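You operate a simulated robot arm through the tools that you are given. There is no shell and no other tool.

You run a simulated robot arm. Do the job below in one go: nothing can be reset, and whatever is moved stays where it is left.

JOB
Switch the cover machine on, scan the tray's three slides, print the list.
Fine: scan no other; one press of Print; the scanner goes back.

Only the result counts: the job must be done as asked and must still hold three seconds after the hand-in. Knocking over, shifting, dropping, spilling or breaking anything else fails it. A push-on lid holds only when it is set on centred and level and pressed home; a screw cap is set on level and turned clockwise until tight.

ROBOT AND FRAMES
A 7-joint arm with a two-finger parallel gripper, fixed in place. Base frame: the origin is on the floor under the middle of its stand, x ahead of it, y to its left, z up. Units: cm, degrees, N and s.
It reaches about 152.4 cm from its shoulder. Its first joint turns from -149.0 to 149.0 degrees. Payload 3.5 kg.
The tool frame sits at the grasp point between the pads (the TCP): z along the fingers, y along the line on which they close. The tips reach 2.3 cm beyond it. Largest opening 9.4 cm; finger width 3.8, thickness 1; the body of the gripper, 5.4 by 9.6 cm, starts 3.9 cm behind the TCP.
Orientation is that of the tool frame in the base frame, as a unit quaternion [w, x, y, z]. With the fingers straight down and closing along the base's y, the tool's x points along the base's -x, its y along +y and its z along -z.

CONTROLS
- The arm moves only by the tool drive_tool. Its argument "series" is a list of rows, each an object (a shift or turn left out is 0, a gripper value left out holds the last) with "delta_pos": the shift along the base's x, y, z in cm, a list of three; "rotation": the turn, a rotation vector about the base's x, y, z in degrees, a list of three; "gripper": the gripper command, from -1 (shut) to 1 (fully open), values between in proportion. In form: [{"delta_pos": [tx, ty, tz], "rotation": [rx, ry, rz], "gripper": gripper}, ...]. A call has 1 to 20 rows; each row shifts and turns the commanded pose from where the row before left it. A row lasts 0.2 s, in which the tool goes at most 5 cm and 8.6 degrees; a call with a longer step from one row to the next is refused whole, and so is a gripper value outside its range. Where a pose cannot be reached the arm comes as near as it can. A force on the tool above 40 N (or 10 N above the force at the start of the call, whichever is more), or a blocked arm, ends the call early, and 0.2 s more pass. Each finger travels about 15.3 cm/s and halts on what it meets, pressing with about 44 N; the grip force reading is that of the motor and also rises with nothing between the fingers. The clock runs only during rows and for 0.2 s after the last one: add rows that do not move to give the fingers time. The reply holds the time, the measured pose of the TCP, the force on the tool along the base axes, the opening and the grip force, in the units named above and with some noise, with the torque about the TCP (base axes, N m) and any sound that the robot's microphone picked up.
- Cameras (640 x 400 px; columns grow to the right, rows downward): "scene" is fixed at [39.98, -50.19, 171.79]; the picture's right is [-0.06, -1.00, 0.00], its down [-0.99, 0.06, -0.16] and it looks along [0.16, -0.01, -0.99] (base axes); focal length 216 px, centre (320, 200). "wrist" rides on the gripper at [8.7, 1.6, -7.4] in the tool frame; the picture's right is [-0.18, 0.98, 0.00], its down [-0.58, -0.11, -0.81] and it looks along [-0.79, -0.15, 0.59] (tool axes); focal length 243 px, centre (320, 200). There is no depth. A picture from a camera that has moved, and an enlarged one, comes with that camera's place and axes in the base frame and with its lens.
- get_image(camera): a new picture of that camera. The clock stands still meanwhile.
- zoom(camera, box): a new picture of the part [left, top, right, bottom] of that camera's present view, enlarged. The clock stands still meanwhile.
- finish_job(): hands the job in; it is judged then, once.

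Places have to be worked out from the pictures, the camera data and where the tool is seen. Open the gripper and draw the arm clear of the work before you hand the job in, unless the task says otherwise.

The tools are called as name(argument=value, ...) on one line, values as JSON. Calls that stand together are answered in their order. drive_tool: Moves the arm, as the interface text tells. Its arguments: {"type":"object","properties":{"series":{"type":"array","items":{"type":"object","properties":{"delta_pos":{"type":"array","items":{"type":"number"}},"rotation":{"type":"array","items":{"type":"number"}},"gripper":{"type":"number"}}}}},"required":["series"]} The other tools are called the same way: get_image (camera) takes a picture; zoom (camera, box) takes an enlarged picture of a part of a camera's view; finish_job () hands the job in.

At the start:

```text
time_s: 0.0
tcp_pos: [47.7, -0.04, 57.29]
orientation: [0.002, 0.0, 1.0, 0.0]
force: [-0.3, 0.3, 0.0]
wrist_torque: [0.01, -0.02, -0.01]
grip_width: 9.38
finger_force: 0.0
```

scene: 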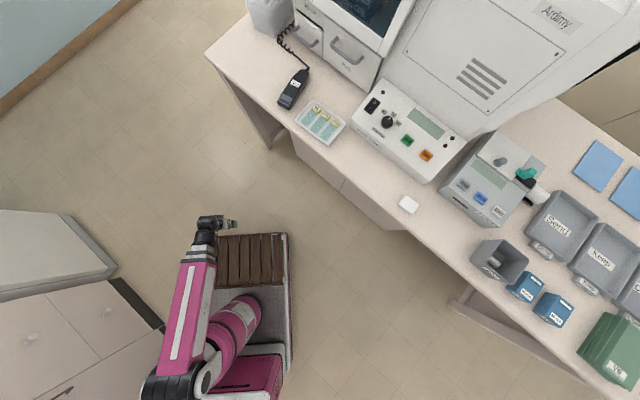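
wrist: 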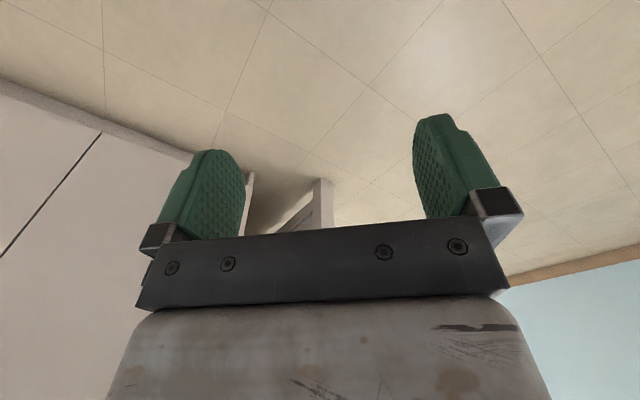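

I start by looking closely at the bench: the tray of slides, the scanner, the machine panels and the printer.

zoom(camera="scene", box=[200, 0, 360, 100])

zoom(camera="scene", box=[260, 60, 360, 160])

zoom(camera="scene", box=[340, 60, 480, 200])

zoom(camera="scene", box=[420, 110, 560, 240])

zoom(camera="scene", box=[460, 220, 640, 400])

```text
4.00 times, centred on (280, 50) of scene
camera zoom: at [39.98, -50.19, 171.79], right [-0.06, -1.0, 0.0], down [-0.99, 0.06, -0.16], along [0.16, -0.01, -0.99], focal length 862 px, centre (480, 800)
```

zoom: 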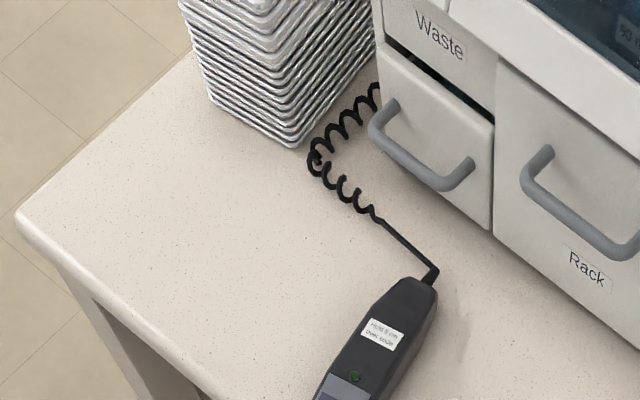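

```text
4.00 times, centred on (310, 110) of scene
camera zoom: at [39.98, -50.19, 171.79], right [-0.06, -1.0, 0.0], down [-0.99, 0.06, -0.16], along [0.16, -0.01, -0.99], focal length 862 px, centre (360, 560)
```

zoom: 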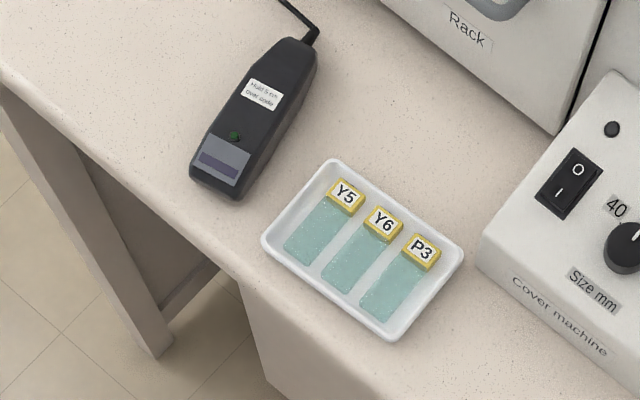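

```text
2.86 times, centred on (410, 130) of scene
camera zoom: at [39.98, -50.19, 171.79], right [-0.06, -1.0, 0.0], down [-0.99, 0.06, -0.16], along [0.16, -0.01, -0.99], focal length 616 px, centre (63, 400)
```

zoom: 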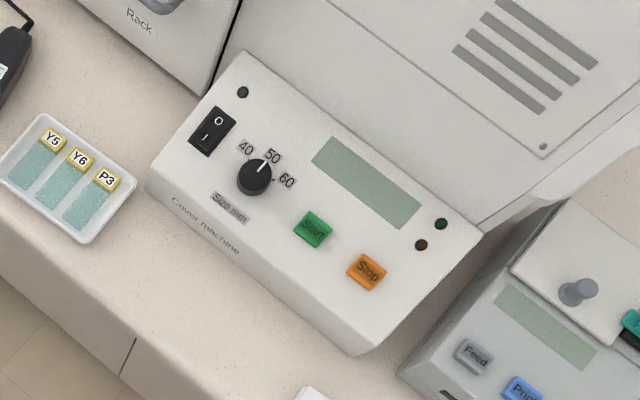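

```text
3.08 times, centred on (490, 175) of scene
camera zoom: at [39.98, -50.19, 171.79], right [-0.06, -1.0, 0.0], down [-0.99, 0.06, -0.16], along [0.16, -0.01, -0.99], focal length 663 px, centre (-203, 277)
```

zoom: 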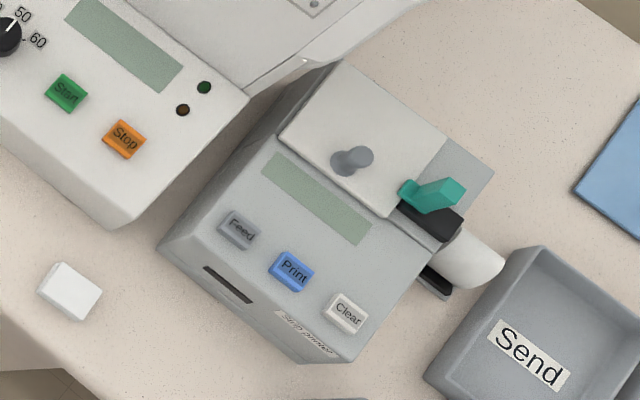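

```text
2.22 times, centred on (550, 310) of scene
camera zoom: at [39.98, -50.19, 171.79], right [-0.06, -1.0, 0.0], down [-0.99, 0.06, -0.16], along [0.16, -0.01, -0.99], focal length 479 px, centre (-191, -44)
```

zoom: 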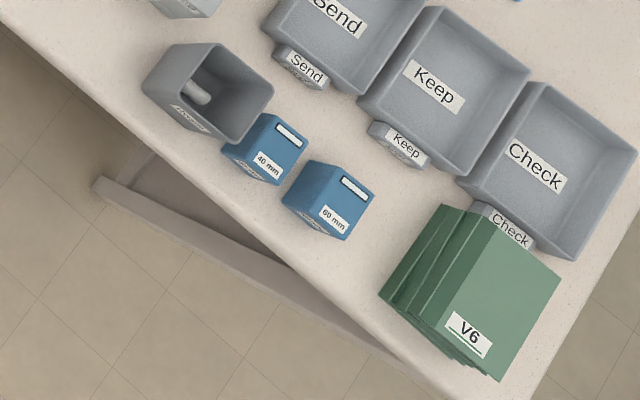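

I want finer views of the scanner, the slide labels, the switch, and the printer parts.

zoom(camera="scene", box=[272, 62, 322, 112])

zoom(camera="scene", box=[290, 95, 350, 150])

zoom(camera="scene", box=[350, 80, 400, 130])

zoom(camera="scene", box=[435, 165, 515, 235])

zoom(camera="scene", box=[460, 120, 550, 210])

zoom(camera="scene", box=[465, 225, 535, 295])

zoom(camera="scene", box=[280, 0, 420, 90])

```text
8.00 times, centred on (297, 87) of scene
camera zoom: at [39.98, -50.19, 171.79], right [-0.06, -1.0, 0.0], down [-0.99, 0.06, -0.16], along [0.16, -0.01, -0.99], focal length 1724 px, centre (504, 1104)
```

zoom: 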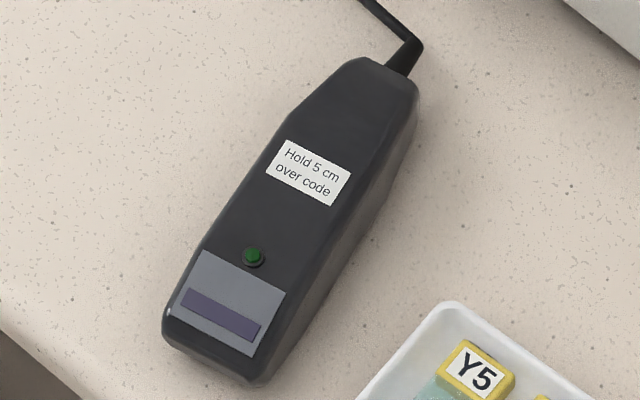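

```text
7.27 times, centred on (320, 122) of scene
camera zoom: at [39.98, -50.19, 171.79], right [-0.06, -1.0, 0.0], down [-0.99, 0.06, -0.16], along [0.16, -0.01, -0.99], focal length 1568 px, centre (320, 764)
```

zoom: 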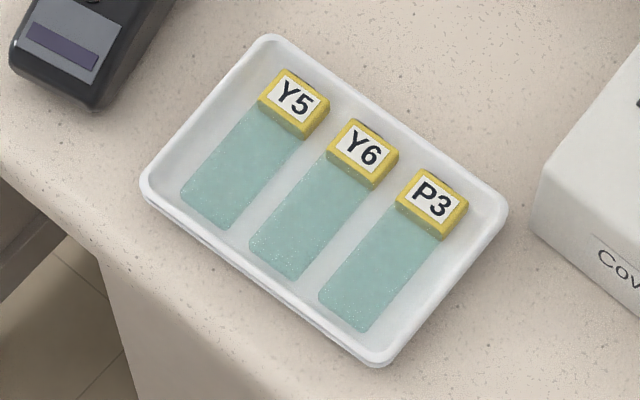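

```text
8.00 times, centred on (375, 105) of scene
camera zoom: at [39.98, -50.19, 171.79], right [-0.06, -1.0, 0.0], down [-0.99, 0.06, -0.16], along [0.16, -0.01, -0.99], focal length 1724 px, centre (-120, 960)
```

zoom: 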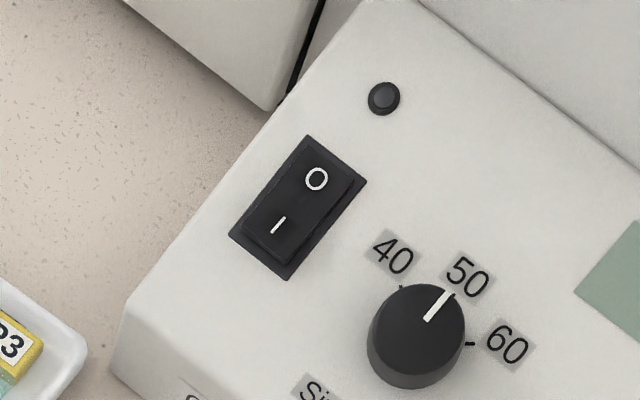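

```text
5.71 times, centred on (475, 200) of scene
camera zoom: at [39.98, -50.19, 171.79], right [-0.06, -1.0, 0.0], down [-0.99, 0.06, -0.16], along [0.16, -0.01, -0.99], focal length 1232 px, centre (-566, 200)
```

zoom: 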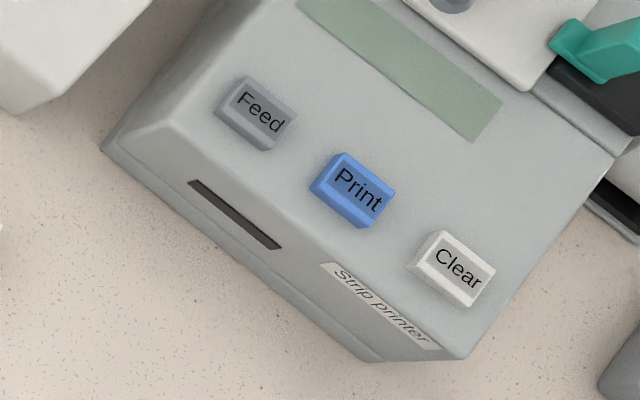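

```text
4.44 times, centred on (505, 165) of scene
camera zoom: at [39.98, -50.19, 171.79], right [-0.06, -1.0, 0.0], down [-0.99, 0.06, -0.16], along [0.16, -0.01, -0.99], focal length 958 px, centre (-502, 356)
```

zoom: 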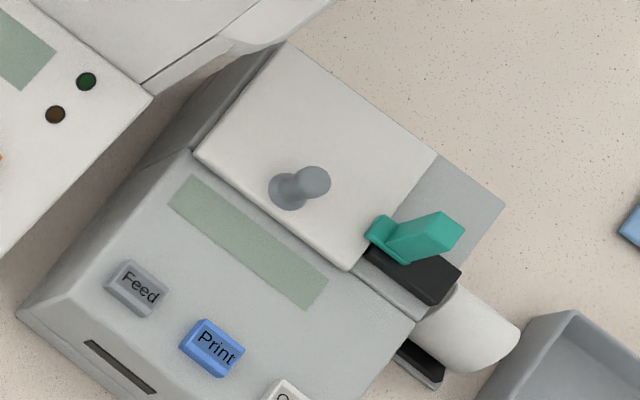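

```text
5.71 times, centred on (500, 260) of scene
camera zoom: at [39.98, -50.19, 171.79], right [-0.06, -1.0, 0.0], down [-0.99, 0.06, -0.16], along [0.16, -0.01, -0.99], focal length 1232 px, centre (-709, -143)
```

zoom: 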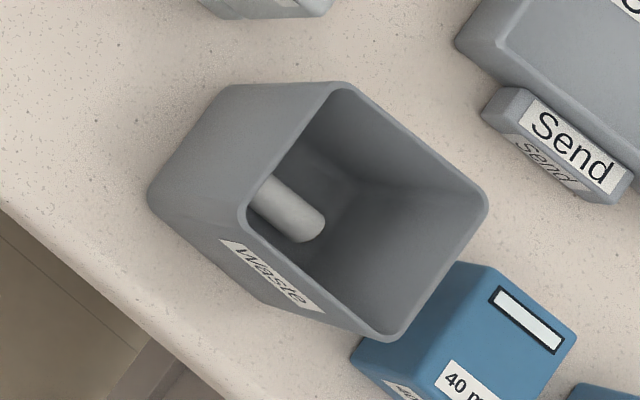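

```text
4.44 times, centred on (350, 45) of scene
camera zoom: at [39.98, -50.19, 171.79], right [-0.06, -1.0, 0.0], down [-0.99, 0.06, -0.16], along [0.16, -0.01, -0.99], focal length 958 px, centre (187, 889)
```

zoom: 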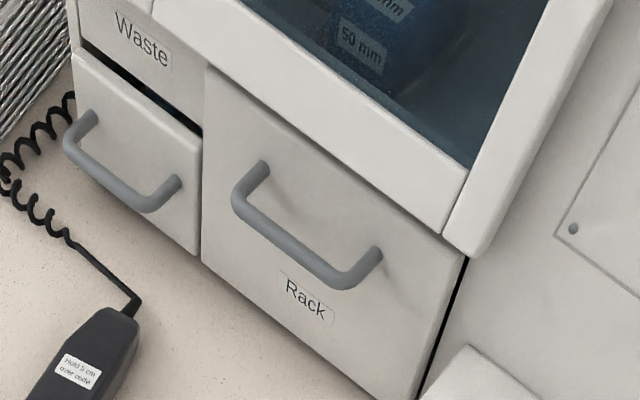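

The layout is clear, but I need the bench height and positions. I raise the arm straight up and take wrist pictures to triangulate.

drive_tool(series=[{"delta_pos": [0, 0, 5]}, {"delta_pos": [0, 0, 5]}, {"delta_pos": [0, 0, 5]}, {"delta_pos": [0, 0, 5]}, {"delta_pos": [0, 0, 5]}, {"delta_pos": [0, 0, 5]}, {"delta_pos": [0, 0, 5]}, {"delta_pos": [0, 0, 5]}, {"delta_pos": [0, 0, 5]}, {"delta_pos": [0, 0, 5]}, {"delta_pos": [0, 0, 0]}])

get_image(camera="wrist")

get_image(camera="scene")

```text
time_s: 1.9
tcp_pos: [49.17, -0.33, 97.28]
orientation: [0.014, 0.003, 1.0, -0.002]
force: [7.5, -0.9, -14.2]
wrist_torque: [-0.24, -0.65, -0.08]
grip_width: 9.41
finger_force: 0.1
out of reach, approached as far as the arm can: row 2, 3, 9
stopped in row 9: the force on the tool passed its limit at 92 N (the readings are from after the stop); the commanded pose is now the measured one
```

```text
taken
camera wrist: at [40.35, 1.52, 104.45], right [0.19, 0.98, 0.0], down [0.56, -0.11, 0.82], along [0.81, -0.16, -0.57], focal length 243 px, centre (320, 200)
```

wrist: 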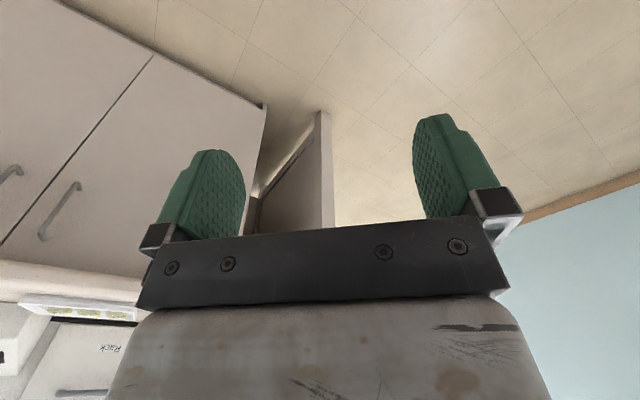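

```text
taken
```

scene: 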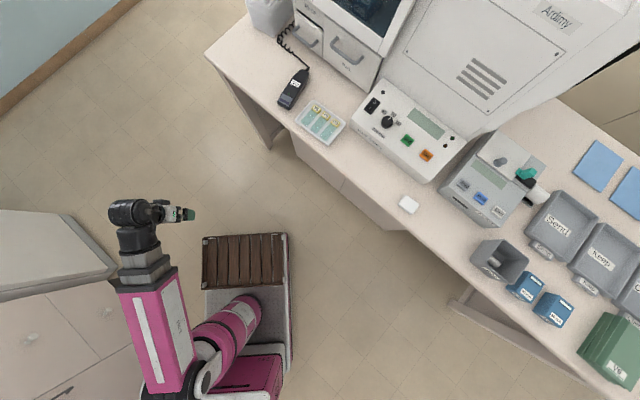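

The bench top comes out at about z = 95, its depth direction about (0.66, -0.75). I turn the tool to face the bench and move to a high look-out in front of it.

drive_tool(series=[{"delta_pos": [0.5, -3.5, 1.9], "rotation": [0, 0, -4]}, {"delta_pos": [0.5, -3.5, 1.9], "rotation": [0, 0, -4]}, {"delta_pos": [0.5, -3.5, 1.9], "rotation": [0, 0, -4]}, {"delta_pos": [0.5, -3.5, 1.9], "rotation": [0, 0, -4]}, {"delta_pos": [0.5, -3.5, 1.9], "rotation": [0, 0, -4]}, {"delta_pos": [0.5, -3.5, 1.9], "rotation": [0, 0, -4]}, {"delta_pos": [0.5, -3.5, 1.9], "rotation": [0, 0, -4]}, {"delta_pos": [0.5, -3.5, 1.9], "rotation": [0, 0, -4]}, {"delta_pos": [0.5, -3.5, 1.9], "rotation": [0, 0, -4]}, {"delta_pos": [0.5, -3.5, 1.9], "rotation": [0, 0, -4]}, {"delta_pos": [0.5, -3.5, 1.9], "rotation": [0, 0, -4]}, {"delta_pos": [0.5, -3.5, 1.9], "rotation": [0, 0, -4]}, {"delta_pos": [0, 0, 0]}])

get_image(camera="wrist")

get_image(camera="scene")

```text
time_s: 2.2
tcp_pos: [49.46, -1.41, 97.85]
orientation: [0.018, 0.014, 1.0, -0.004]
force: [6.4, -3.3, -9.9]
wrist_torque: [-0.06, -0.42, 0.05]
grip_width: 9.41
finger_force: 0.0
stopped in row 1: the force on the tool passed its limit at 54 N (the readings are from after the stop); the commanded pose is now the measured one
```

```text
taken
camera wrist: at [40.64, 0.52, 105.01], right [0.21, 0.98, 0.0], down [0.55, -0.12, 0.83], along [0.81, -0.18, -0.56], focal length 243 px, centre (320, 200)
```

wrist: 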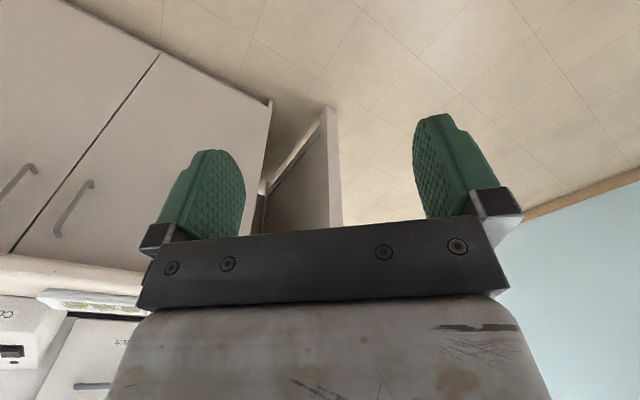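

```text
taken
```

scene: 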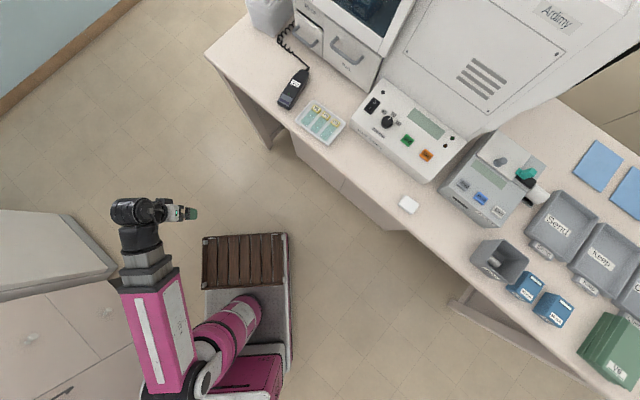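

The stop readings may be from a jolt of the arm; I check the force at rest before moving on.

drive_tool(series=[{"delta_pos": [0, 0, 0]}, {"delta_pos": [0, 0, 0]}, {"delta_pos": [0, 0, 0]}])

```text
time_s: 3.0
tcp_pos: [49.41, -1.41, 97.94]
orientation: [0.016, 0.014, 1.0, -0.004]
force: [7.9, -1.3, -19.6]
wrist_torque: [-0.52, -1.07, -0.16]
grip_width: 9.41
finger_force: 0.0
```

A steady ~20 N downward remains, so something touches the gripper or hand. I zoom in on the arm.

zoom(camera="scene", box=[90, 180, 310, 400])

zoom(camera="scene", box=[95, 180, 215, 280])

```text
1.82 times, centred on (200, 290) of scene
camera zoom: at [39.98, -50.19, 171.79], right [-0.06, -1.0, 0.0], down [-0.99, 0.06, -0.16], along [0.16, -0.01, -0.99], focal length 392 px, centre (538, 36)
```

zoom: 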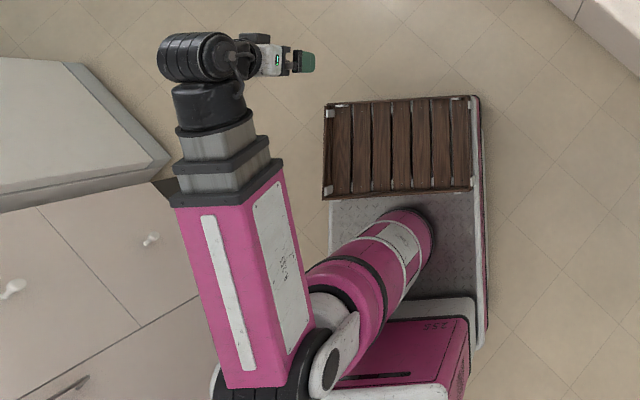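

```text
4.00 times, centred on (155, 230) of scene
camera zoom: at [39.98, -50.19, 171.79], right [-0.06, -1.0, 0.0], down [-0.99, 0.06, -0.16], along [0.16, -0.01, -0.99], focal length 862 px, centre (980, 80)
```

zoom: 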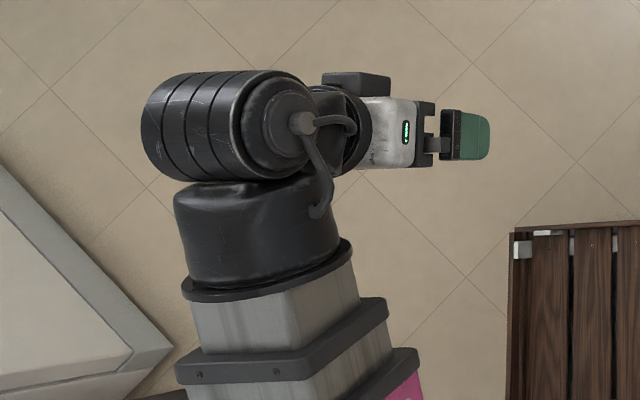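

Nothing obvious touches, so it may be the folded wrist against its own link. I ease outward, away from the folded posture, and watch the force.

drive_tool(series=[{"delta_pos": [1, 0, 0]}, {"delta_pos": [1.5, 0, 0]}, {"delta_pos": [2, 0, 0]}, {"delta_pos": [2, 0, 0]}, {"delta_pos": [0, 0, 0]}])

```text
time_s: 4.2
tcp_pos: [55.93, -1.64, 97.72]
orientation: [0.018, 0.013, 1.0, -0.003]
force: [-0.5, 1.0, -0.1]
wrist_torque: [-0.01, -0.01, 0.02]
grip_width: 9.41
finger_force: 0.1
```

Force is back to zero, so it was self-contact. Now I swing toward the bench front, raising and yawing the tool to face the bench.

drive_tool(series=[{"delta_pos": [1, -1, 1], "rotation": [0, 0, -1.5]}, {"delta_pos": [1, -2, 1.5], "rotation": [0, 0, -3]}, {"delta_pos": [0.8, -2.5, 1.5], "rotation": [0, 0, -3]}, {"delta_pos": [0.6, -2.5, 1.5], "rotation": [0, 0, -3]}, {"delta_pos": [0.6, -2.5, 1.5], "rotation": [0, 0, -3]}, {"delta_pos": [0.6, -2.5, 1.5], "rotation": [0, 0, -3]}, {"delta_pos": [0.6, -2.5, 1.5], "rotation": [0, 0, -3]}, {"delta_pos": [0.6, -2.5, 1.5], "rotation": [0, 0, -3]}, {"delta_pos": [0.6, -2.5, 1.5], "rotation": [0, 0, -3]}, {"delta_pos": [0.6, -2.5, 1.5], "rotation": [0, 0, -3]}, {"delta_pos": [0.6, -2.5, 1.5], "rotation": [0, 0, -3]}, {"delta_pos": [0.6, -2.5, 1.5], "rotation": [0, 0, -3]}, {"delta_pos": [0.6, -2.5, 1.5], "rotation": [0, 0, -3]}, {"delta_pos": [0.6, -2.5, 1.5], "rotation": [0, 0, -3]}, {"delta_pos": [0.6, -2.5, 1.5], "rotation": [0, 0, -3]}, {"delta_pos": [0.4, -2.5, 1.5], "rotation": [0, 0, -3]}, {"delta_pos": [0.4, -1.5, 0.8], "rotation": [0, 0, -2]}, {"delta_pos": [0, 0, 0]}])

get_image(camera="wrist")

get_image(camera="scene")

```text
time_s: 5.2
tcp_pos: [59.32, -9.54, 103.37]
orientation: [0.022, 0.104, 0.994, -0.007]
force: [2.3, -1.5, -5.0]
wrist_torque: [-0.1, -0.12, -0.08]
grip_width: 9.39
finger_force: 0.1
stopped in row 5: the force on the tool passed its limit at 54 N (the readings are from after the stop); the commanded pose is now the measured one
```

```text
taken
camera wrist: at [50.97, -5.96, 110.47], right [0.38, 0.92, 0.0], down [0.51, -0.21, 0.83], along [0.77, -0.32, -0.55], focal length 243 px, centre (320, 200)
```

wrist: 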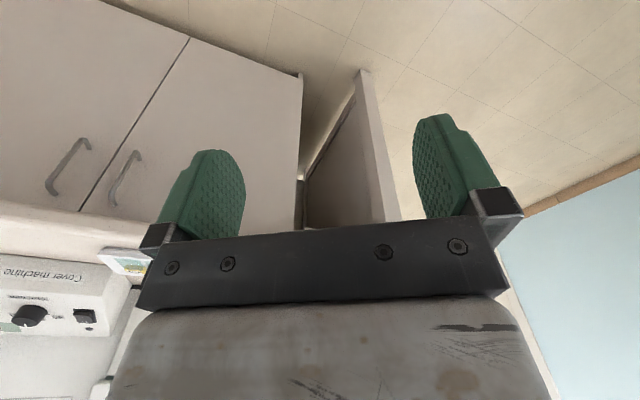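

```text
taken
```

scene: 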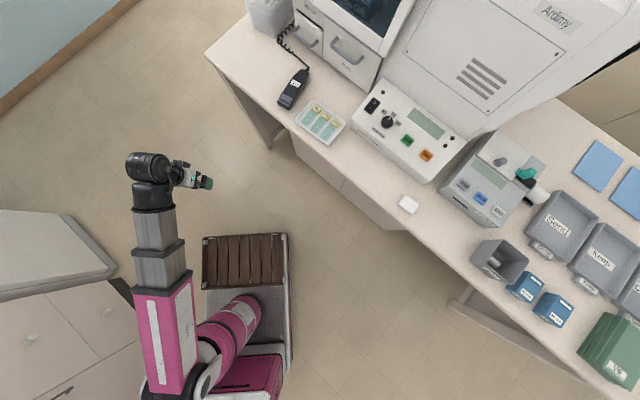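

Stopped again. I check the resting force, then extend further out before turning, since the high folded posture seems to be the trouble.

drive_tool(series=[{"delta_pos": [0, 0, 0]}, {"delta_pos": [0, 0, 0]}])

drive_tool(series=[{"delta_pos": [1, 0, 0]}, {"delta_pos": [2, 0, 0]}, {"delta_pos": [2, 0, 0]}, {"delta_pos": [2, 0, 0]}, {"delta_pos": [2, 0, 0]}, {"delta_pos": [1, 0, 0]}, {"delta_pos": [0, 0, 0]}])

```text
time_s: 5.8
tcp_pos: [59.37, -9.53, 103.46]
orientation: [0.022, 0.103, 0.994, -0.007]
force: [5.2, -0.8, -8.8]
wrist_torque: [-0.32, -0.36, -0.13]
grip_width: 9.4
finger_force: 0.0
```

```text
time_s: 7.4
tcp_pos: [69.29, -9.64, 103.57]
orientation: [0.022, 0.103, 0.994, -0.006]
force: [0.0, 0.0, -0.1]
wrist_torque: [0.02, 0.0, 0.02]
grip_width: 9.4
finger_force: 0.1
```

Clear again at x = 69. Now I swing around at this larger radius and yaw to face the bench.

drive_tool(series=[{"delta_pos": [0.5, -1.5, 0.3], "rotation": [0, 0, -1.5]}, {"delta_pos": [0.4, -2.5, 0.5], "rotation": [0, 0, -2.5]}, {"delta_pos": [0.3, -2.5, 0.5], "rotation": [0, 0, -2.5]}, {"delta_pos": [0, -2.5, 0.5], "rotation": [0, 0, -2.5]}, {"delta_pos": [0, -2.5, 0.5], "rotation": [0, 0, -2.5]}, {"delta_pos": [0, -2.5, 0.5], "rotation": [0, 0, -2.5]}, {"delta_pos": [-0.3, -2.5, 0.5], "rotation": [0, 0, -2.5]}, {"delta_pos": [-0.3, -2.5, 0.5], "rotation": [0, 0, -2.5]}, {"delta_pos": [-0.5, -2.5, 0.5], "rotation": [0, 0, -2.5]}, {"delta_pos": [-0.5, -2.5, 0.5], "rotation": [0, 0, -2.5]}, {"delta_pos": [-0.5, -2.5, 0.5], "rotation": [0, 0, -2.5]}, {"delta_pos": [-0.5, -2.5, 0.5], "rotation": [0, 0, -2.5]}, {"delta_pos": [-0.5, -2.5, 0.5], "rotation": [0, 0, -2.5]}, {"delta_pos": [-0.5, -2.5, 0.5], "rotation": [0, 0, -2.5]}, {"delta_pos": [0, -1.5, 0.5], "rotation": [0, 0, -2.5]}, {"delta_pos": [0, 0, 0]}])

get_image(camera="wrist")

get_image(camera="scene")

```text
time_s: 10.8
tcp_pos: [67.0, -44.84, 110.56]
orientation: [0.018, 0.41, 0.912, -0.012]
force: [-0.1, 0.1, 0.1]
wrist_torque: [-0.04, -0.02, 0.0]
grip_width: 9.39
finger_force: 0.1
```

```text
taken
camera wrist: at [62.39, -37.1, 117.74], right [0.86, 0.52, 0.0], down [0.29, -0.48, 0.83], along [0.43, -0.71, -0.55], focal length 243 px, centre (320, 200)
```

wrist: 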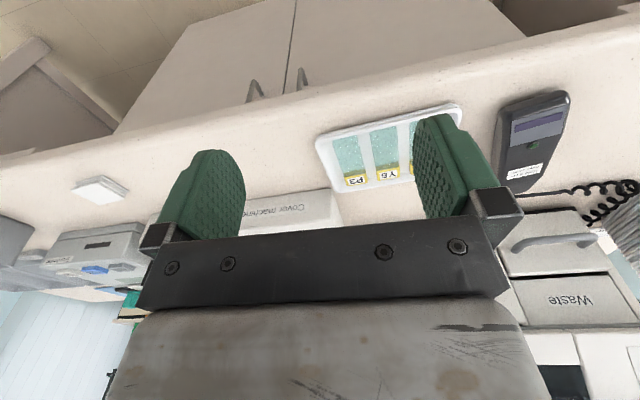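

```text
taken
```

scene: 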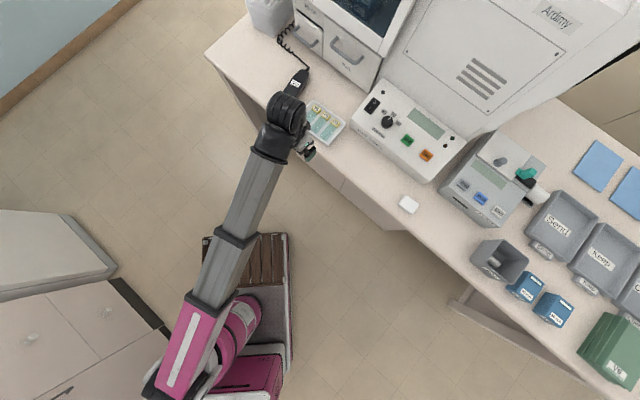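

Good view. I take enlarged wrist views of the tray, scanner, cover machine and printer to triangulate against the scene camera.

zoom(camera="wrist", box=[300, 80, 640, 260])

zoom(camera="wrist", box=[0, 150, 360, 330])

```text
1.88 times, centred on (470, 170) of wrist
camera zoom: at [62.39, -37.1, 117.74], right [0.86, 0.52, 0.0], down [0.29, -0.48, 0.83], along [0.43, -0.71, -0.55], focal length 457 px, centre (38, 256)
```

zoom: 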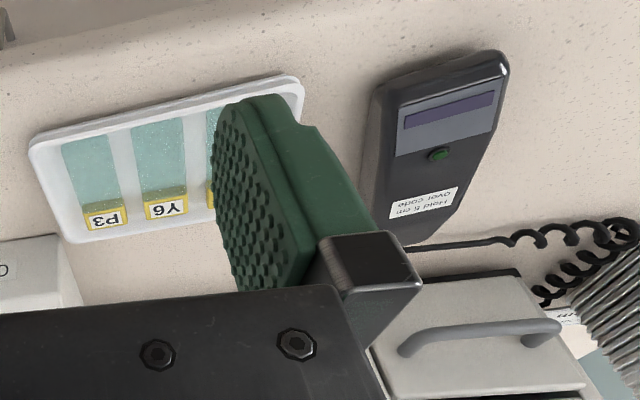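

```text
1.78 times, centred on (180, 240) of wrist
camera zoom: at [62.39, -37.1, 117.74], right [0.86, 0.52, 0.0], down [0.29, -0.48, 0.83], along [0.43, -0.71, -0.55], focal length 431 px, centre (569, 129)
```

zoom: 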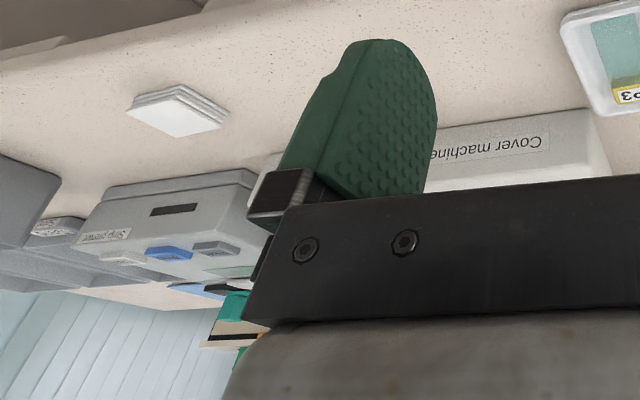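

The tool is tilted about 2.5 degrees; I level it, and shift right and up to view the cover machine's switch unobstructed.

drive_tool(series=[{"delta_pos": [0, -1.5, 1.5], "rotation": [1.0, 0.7, 1]}, {"delta_pos": [0, -2, 2], "rotation": [1.1, 0.6, 1]}, {"delta_pos": [0, -2, 2], "rotation": [0, 0, 1]}, {"delta_pos": [0, -2, 2], "rotation": [0, 0, 1]}, {"delta_pos": [0, -2, 2], "rotation": [0, 0, 1]}, {"delta_pos": [0, -1.5, 1.5], "rotation": [0, 0, 1]}, {"delta_pos": [0, 0, 0]}])

get_image(camera="wrist")

```text
time_s: 11.3
tcp_pos: [67.22, -47.29, 112.7]
orientation: [0.014, 0.405, 0.914, -0.007]
force: [2.8, -4.0, -8.6]
wrist_torque: [-0.35, -0.33, 0.0]
grip_width: 9.4
finger_force: 0.1
stopped in row 2: the force on the tool passed its limit at 64 N (the readings are from after the stop); the commanded pose is now the measured one
```

```text
taken
camera wrist: at [62.49, -39.52, 119.94], right [0.85, 0.52, 0.0], down [0.29, -0.48, 0.82], along [0.43, -0.7, -0.57], focal length 243 px, centre (320, 200)
```

wrist: 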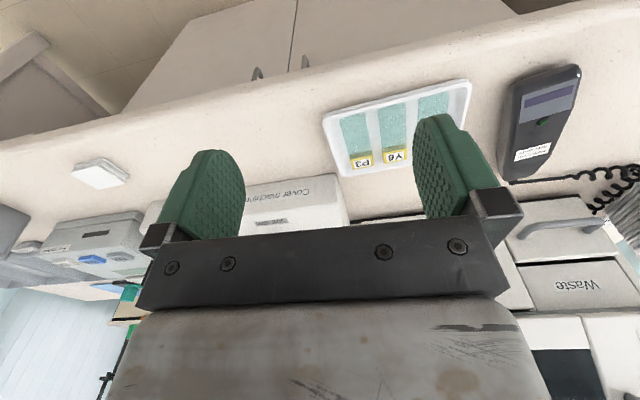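

Self-contact again when high and close in. I'll extend outward first, staying above the machine's panel height, where the wrist is less folded.

drive_tool(series=[{"delta_pos": [0.5, -0.7, -0.3]}, {"delta_pos": [1, -1.4, 0]}, {"delta_pos": [1, -1.6, 0]}, {"delta_pos": [1, -1.6, 0]}, {"delta_pos": [1, -1.6, 0]}, {"delta_pos": [1, -1.6, 0]}, {"delta_pos": [0.5, -0.8, 0]}, {"delta_pos": [0, 0, 0]}])

get_image(camera="wrist")

get_image(camera="scene")

```text
time_s: 13.1
tcp_pos: [73.12, -56.5, 112.49]
orientation: [0.013, 0.405, 0.914, -0.007]
force: [-0.9, 0.2, -0.2]
wrist_torque: [0.02, 0.01, 0.02]
grip_width: 9.4
finger_force: 0.0
```

```text
taken
camera wrist: at [68.41, -48.84, 119.74], right [0.85, 0.52, 0.0], down [0.3, -0.48, 0.82], along [0.43, -0.7, -0.57], focal length 243 px, centre (320, 200)
```

wrist: 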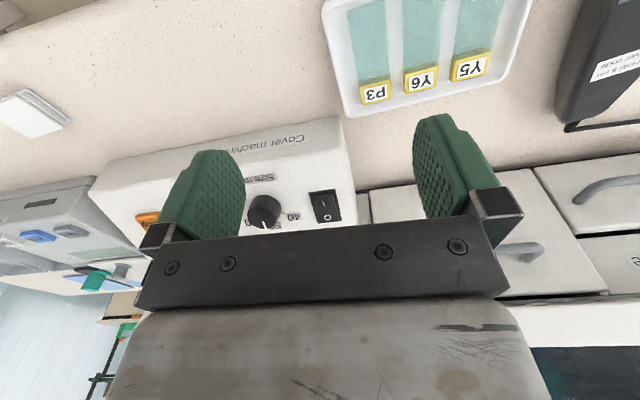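

```text
taken
```

scene: 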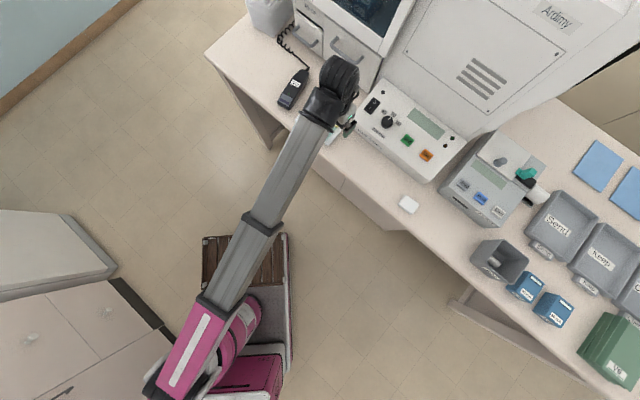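

The switch is now visible between the fingers. I enlarge it and the labels for triangulation.

zoom(camera="wrist", box=[240, 130, 400, 240])

zoom(camera="wrist", box=[320, 0, 640, 160])

zoom(camera="wrist", box=[0, 80, 180, 300])

```text
3.64 times, centred on (320, 185) of wrist
camera zoom: at [68.41, -48.84, 119.74], right [0.85, 0.52, 0.0], down [0.3, -0.48, 0.82], along [0.43, -0.7, -0.57], focal length 882 px, centre (320, 254)
```

zoom: 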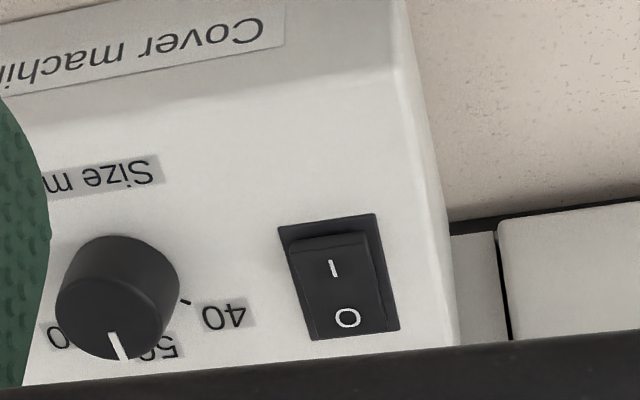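

```text
2.00 times, centred on (480, 80) of wrist
camera zoom: at [68.41, -48.84, 119.74], right [0.85, 0.52, 0.0], down [0.3, -0.48, 0.82], along [0.43, -0.7, -0.57], focal length 485 px, centre (0, 440)
```

zoom: 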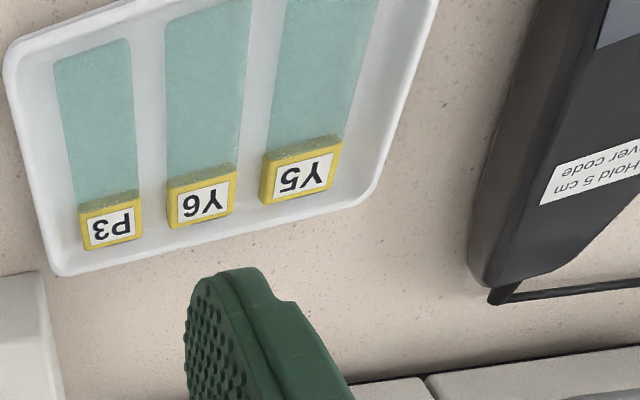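

```text
1.82 times, centred on (90, 190) of wrist
camera zoom: at [68.41, -48.84, 119.74], right [0.85, 0.52, 0.0], down [0.3, -0.48, 0.82], along [0.43, -0.7, -0.57], focal length 441 px, centre (738, 218)
```

zoom: 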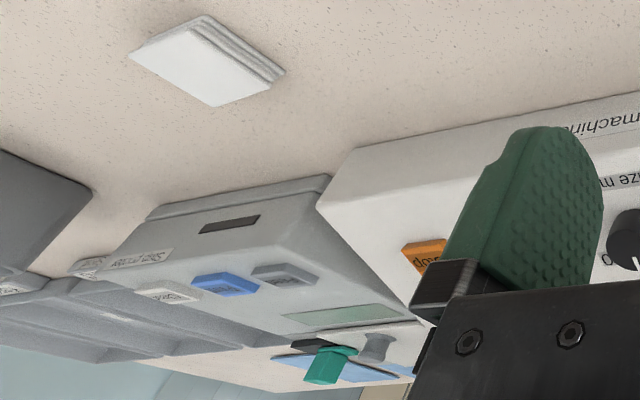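

The panel slopes about 22° toward the operator; the I mark is near (82, -70, 102.9), the bezel centre near (83.0, -71.0, 102.4). I check the finger tip shape before choosing how to press.

zoom(camera="wrist", box=[130, 100, 270, 280])

zoom(camera="wrist", box=[390, 90, 540, 260])

zoom(camera="scene", box=[290, 40, 410, 150])

```text
2.22 times, centred on (200, 190) of wrist
camera zoom: at [68.41, -48.84, 119.74], right [0.85, 0.52, 0.0], down [0.3, -0.48, 0.82], along [0.43, -0.7, -0.57], focal length 539 px, centre (587, 222)
```

zoom: 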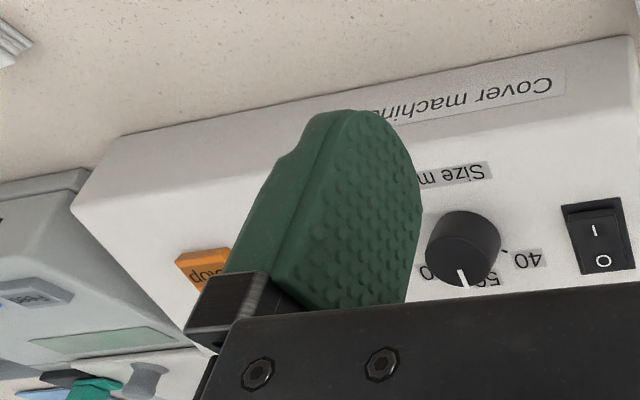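

```text
2.35 times, centred on (465, 175) of wrist
camera zoom: at [68.41, -48.84, 119.74], right [0.85, 0.52, 0.0], down [0.3, -0.48, 0.82], along [0.43, -0.7, -0.57], focal length 571 px, centre (-21, 259)
```

zoom: 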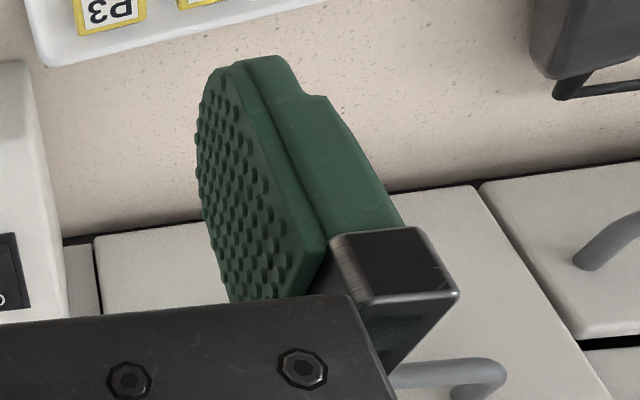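

```text
3.64 times, centred on (350, 95) of scene
camera zoom: at [39.98, -50.19, 171.79], right [-0.06, -1.0, 0.0], down [-0.99, 0.06, -0.16], along [0.16, -0.01, -0.99], focal length 784 px, centre (211, 582)
```

zoom: 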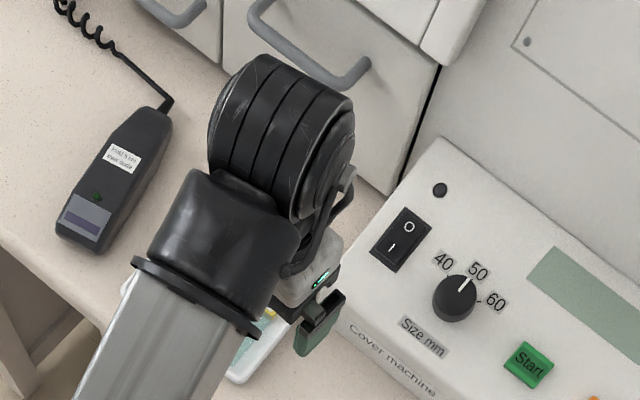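

The pads are rounded, so the closed tips act like a blunt nose. I close the gripper, tilt the tool forward about 30° (a little past normal to the panel), and move to a stand-off in front of the I half.

drive_tool(series=[{"delta_pos": [0, 0, 0], "rotation": [-2, -2, 0.5], "gripper": -1}, {"delta_pos": [0, 0, 0], "rotation": [-4, -3.9, 0.5]}, {"delta_pos": [0, 0, 0], "rotation": [-4, -3.9, 0.5]}, {"delta_pos": [0, 0, 0], "rotation": [-4, -3.9, 0.5]}, {"delta_pos": [0, 0, 0], "rotation": [-4, -3.9, 0]}, {"delta_pos": [0, 0, 0], "rotation": [-2, -2, 0]}, {"delta_pos": [0.6, -1.1, 0]}, {"delta_pos": [1.2, -2, -0.5]}, {"delta_pos": [1.2, -2, -0.5]}, {"delta_pos": [1.2, -2, -0.6]}, {"delta_pos": [1.2, -2, -0.6]}, {"delta_pos": [0.6, -1.1, -0.6]}, {"delta_pos": [0, 0, 0]}])

get_image(camera="wrist")

zoom(camera="scene", box=[320, 50, 440, 150])

```text
time_s: 15.9
tcp_pos: [79.08, -66.7, 109.65]
orientation: [0.237, 0.376, 0.891, -0.098]
force: [-0.3, -0.2, -0.3]
wrist_torque: [-0.02, 0.0, 0.05]
grip_width: 0.0
finger_force: 42.2
```

```text
taken
camera wrist: at [72.5, -57.53, 111.86], right [0.82, 0.57, 0.1], down [-0.01, -0.15, 0.99], along [0.58, -0.81, -0.12], focal length 243 px, centre (320, 200)
```

wrist: 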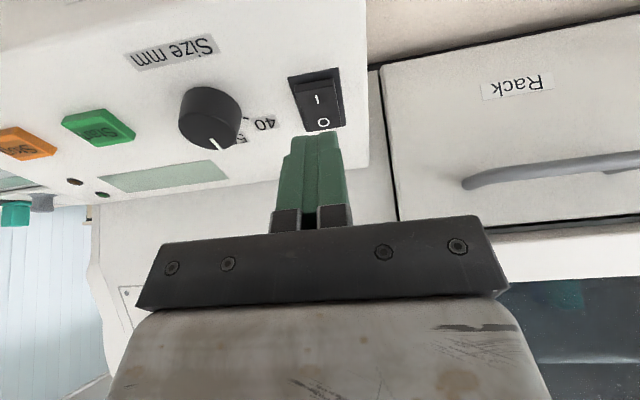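

```text
4.00 times, centred on (380, 100) of scene
camera zoom: at [39.98, -50.19, 171.79], right [-0.06, -1.0, 0.0], down [-0.99, 0.06, -0.16], along [0.16, -0.01, -0.99], focal length 862 px, centre (80, 600)
```

zoom: 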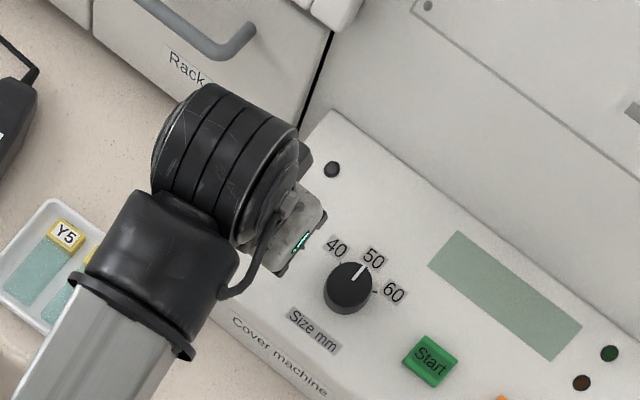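

The tool axis points just on the near side of the I mark, laterally aligned. I shift slightly and advance along the tool axis to near contact.

drive_tool(series=[{"delta_pos": [0.45, -0.6, -0.87]}, {"delta_pos": [0.35, -0.35, -0.87]}, {"delta_pos": [0.35, -0.35, -0.87]}, {"delta_pos": [0.35, -0.35, -0.87]}, {"delta_pos": [0.17, -0.17, -0.43]}, {"delta_pos": [0, 0, 0]}])

zoom(camera="wrist", box=[220, 40, 420, 240])

```text
time_s: 17.3
tcp_pos: [80.77, -68.69, 105.85]
orientation: [0.236, 0.376, 0.891, -0.097]
force: [0.5, 0.9, 0.5]
wrist_torque: [0.01, -0.03, 0.0]
grip_width: 0.0
finger_force: 42.1
```

```text
2.00 times, centred on (320, 140) of wrist
camera zoom: at [74.19, -59.35, 107.99], right [0.82, 0.57, 0.1], down [-0.01, -0.16, 0.99], along [0.58, -0.81, -0.12], focal length 485 px, centre (320, 320)
```

zoom: 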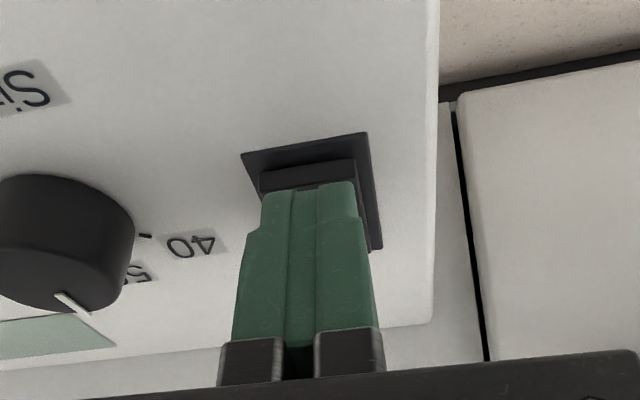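

Tips are just above the raised I end, no contact yet. I press on in small steps.

drive_tool(series=[{"delta_pos": [0.09, -0.09, -0.22]}, {"delta_pos": [0.09, -0.09, -0.22]}, {"delta_pos": [0.09, -0.09, -0.22]}, {"delta_pos": [0.07, -0.07, -0.17]}])

zoom(camera="wrist", box=[220, 40, 420, 240])

```text
time_s: 18.3
tcp_pos: [81.18, -68.92, 105.01]
orientation: [0.237, 0.377, 0.89, -0.097]
force: [-1.7, 2.1, 5.4]
wrist_torque: [0.03, 0.04, 0.02]
grip_width: 0.01
finger_force: 42.1
```

```text
2.00 times, centred on (320, 140) of wrist
camera zoom: at [74.5, -59.72, 107.18], right [0.82, 0.57, 0.1], down [-0.01, -0.15, 0.99], along [0.58, -0.81, -0.12], focal length 485 px, centre (320, 320)
```

zoom: 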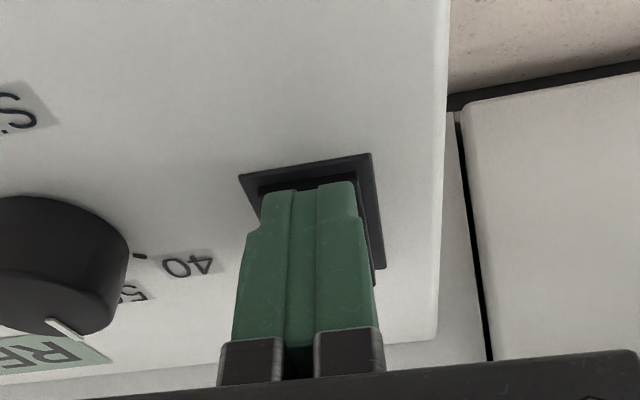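

The display has lit ("RE..."), so the switch has gone over. I back off along the tool axis and check that it stays on.

drive_tool(series=[{"delta_pos": [-0.17, 0.17, 0.43]}, {"delta_pos": [-0.35, 0.35, 0.87]}, {"delta_pos": [-0.7, 0.7, 1.74]}, {"delta_pos": [-0.7, 0.7, 1.74]}, {"delta_pos": [-0.7, 0.7, 1.74]}, {"delta_pos": [-0.7, 0.7, 1.0]}, {"delta_pos": [0, 0, 0]}])

get_image(camera="wrist")

zoom(camera="scene", box=[320, 50, 560, 240])

```text
time_s: 19.9
tcp_pos: [77.73, -65.55, 112.41]
orientation: [0.237, 0.377, 0.89, -0.098]
force: [-0.6, -0.4, 0.3]
wrist_torque: [0.0, 0.01, 0.02]
grip_width: 0.0
finger_force: 42.5
```

```text
taken
camera wrist: at [71.16, -56.39, 114.67], right [0.82, 0.57, 0.1], down [-0.01, -0.16, 0.99], along [0.58, -0.81, -0.12], focal length 243 px, centre (320, 200)
```

wrist: 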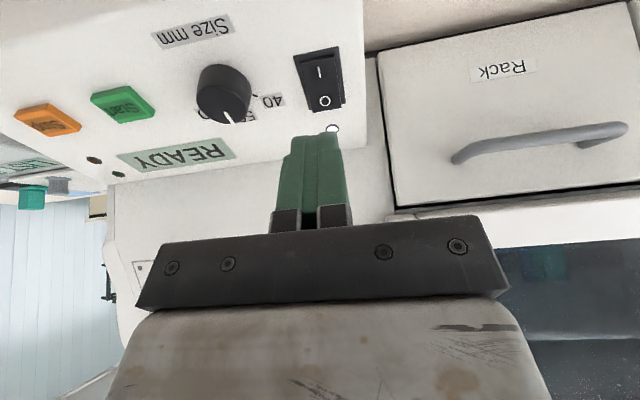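

```text
2.11 times, centred on (440, 145) of scene
camera zoom: at [39.98, -50.19, 171.79], right [-0.06, -1.0, 0.0], down [-0.99, 0.06, -0.16], along [0.16, -0.01, -0.99], focal length 454 px, centre (67, 316)
```

zoom: 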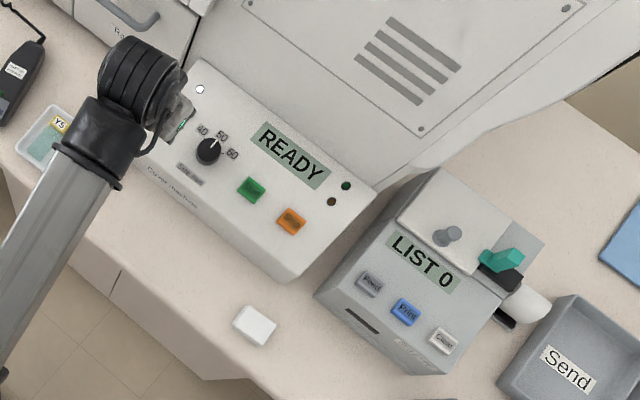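

Cover machine is on: "READY" and the printer shows "LIST 0". Next the scanner: I untilt, swing left and look at the scanner closely, especially its nose.

drive_tool(series=[{"delta_pos": [-0.5, 1, 0.3], "rotation": [0.8, 0.8, 0.6]}, {"delta_pos": [0.3, 2.5, 0.2], "rotation": [1.6, 1.5, 1.3]}, {"delta_pos": [0.6, 3, 0.1], "rotation": [1.6, 1.5, 1.3]}, {"delta_pos": [0.6, 3, 0.1], "rotation": [1.6, 1.5, 1.3]}, {"delta_pos": [0.7, 3, 0.1], "rotation": [1.6, 1.5, 1.3]}, {"delta_pos": [0.7, 3, 0.1], "rotation": [1.6, 1.5, 1.3]}, {"delta_pos": [0.7, 3, 0.1], "rotation": [1.6, 1.5, 1.3]}, {"delta_pos": [0.7, 3, 0.1], "rotation": [1.6, 1.5, 1.3]}, {"delta_pos": [0.7, 3, 0], "rotation": [1.6, 1.5, 1.3]}, {"delta_pos": [0.7, 3, 0], "rotation": [1.6, 1.5, 1.3]}, {"delta_pos": [0.7, 2, 0], "rotation": [1.0, 1.0, 1.3]}, {"delta_pos": [0, 0, 0], "gripper": 1}, {"delta_pos": [0, 0, 0]}, {"delta_pos": [0, 0, 0]}])

get_image(camera="wrist")

get_image(camera="scene")

```text
time_s: 22.9
tcp_pos: [83.79, -35.95, 113.44]
orientation: [0.071, 0.282, 0.957, 0.008]
force: [-0.2, -0.2, 0.5]
wrist_torque: [0.01, -0.01, 0.0]
grip_width: 9.41
finger_force: 0.2
```

```text
taken
camera wrist: at [76.49, -29.7, 119.78], right [0.68, 0.73, 0.08], down [0.31, -0.38, 0.87], along [0.66, -0.57, -0.49], focal length 243 px, centre (320, 200)
```

wrist: 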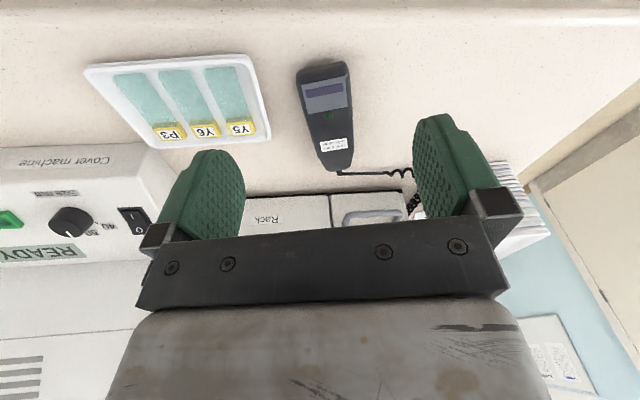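

```text
taken
```

scene: 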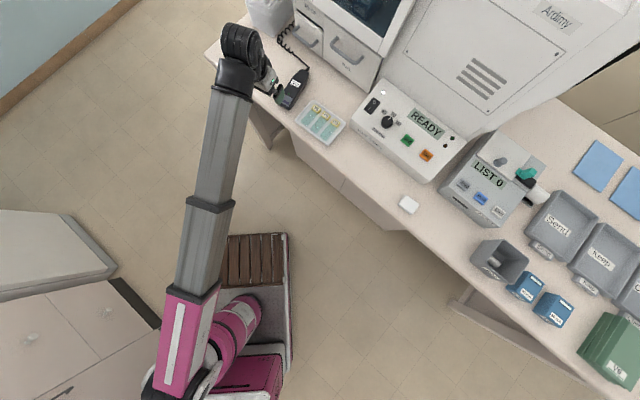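

zoom(camera="wrist", box=[260, 40, 420, 200])

zoom(camera="wrist", box=[70, 30, 290, 170])

```text
2.50 times, centred on (340, 120) of wrist
camera zoom: at [76.49, -29.7, 119.78], right [0.68, 0.73, 0.08], down [0.31, -0.38, 0.87], along [0.66, -0.57, -0.49], focal length 606 px, centre (270, 400)
```

zoom: 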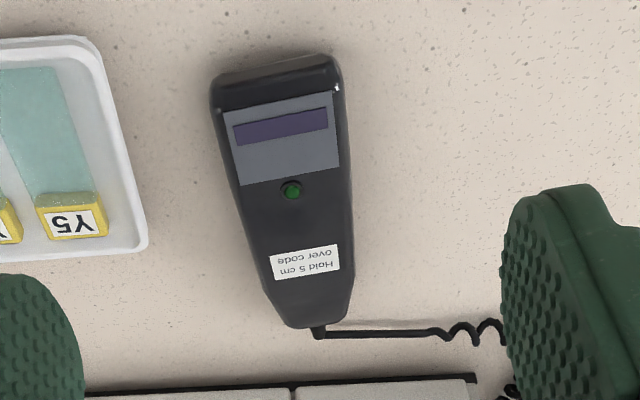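

```text
2.86 times, centred on (180, 100) of wrist
camera zoom: at [76.49, -29.7, 119.78], right [0.68, 0.73, 0.08], down [0.31, -0.38, 0.87], along [0.66, -0.57, -0.49], focal length 693 px, centre (720, 486)
```

zoom: 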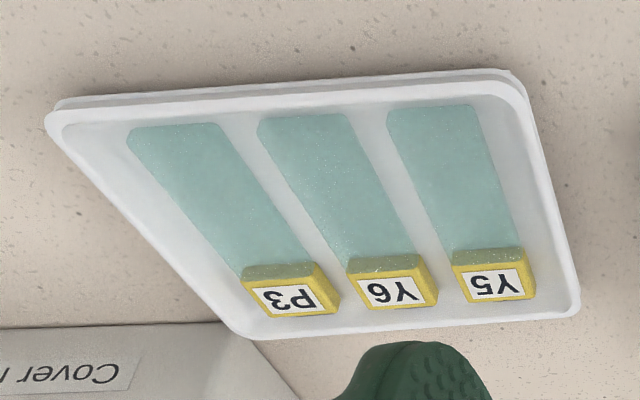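

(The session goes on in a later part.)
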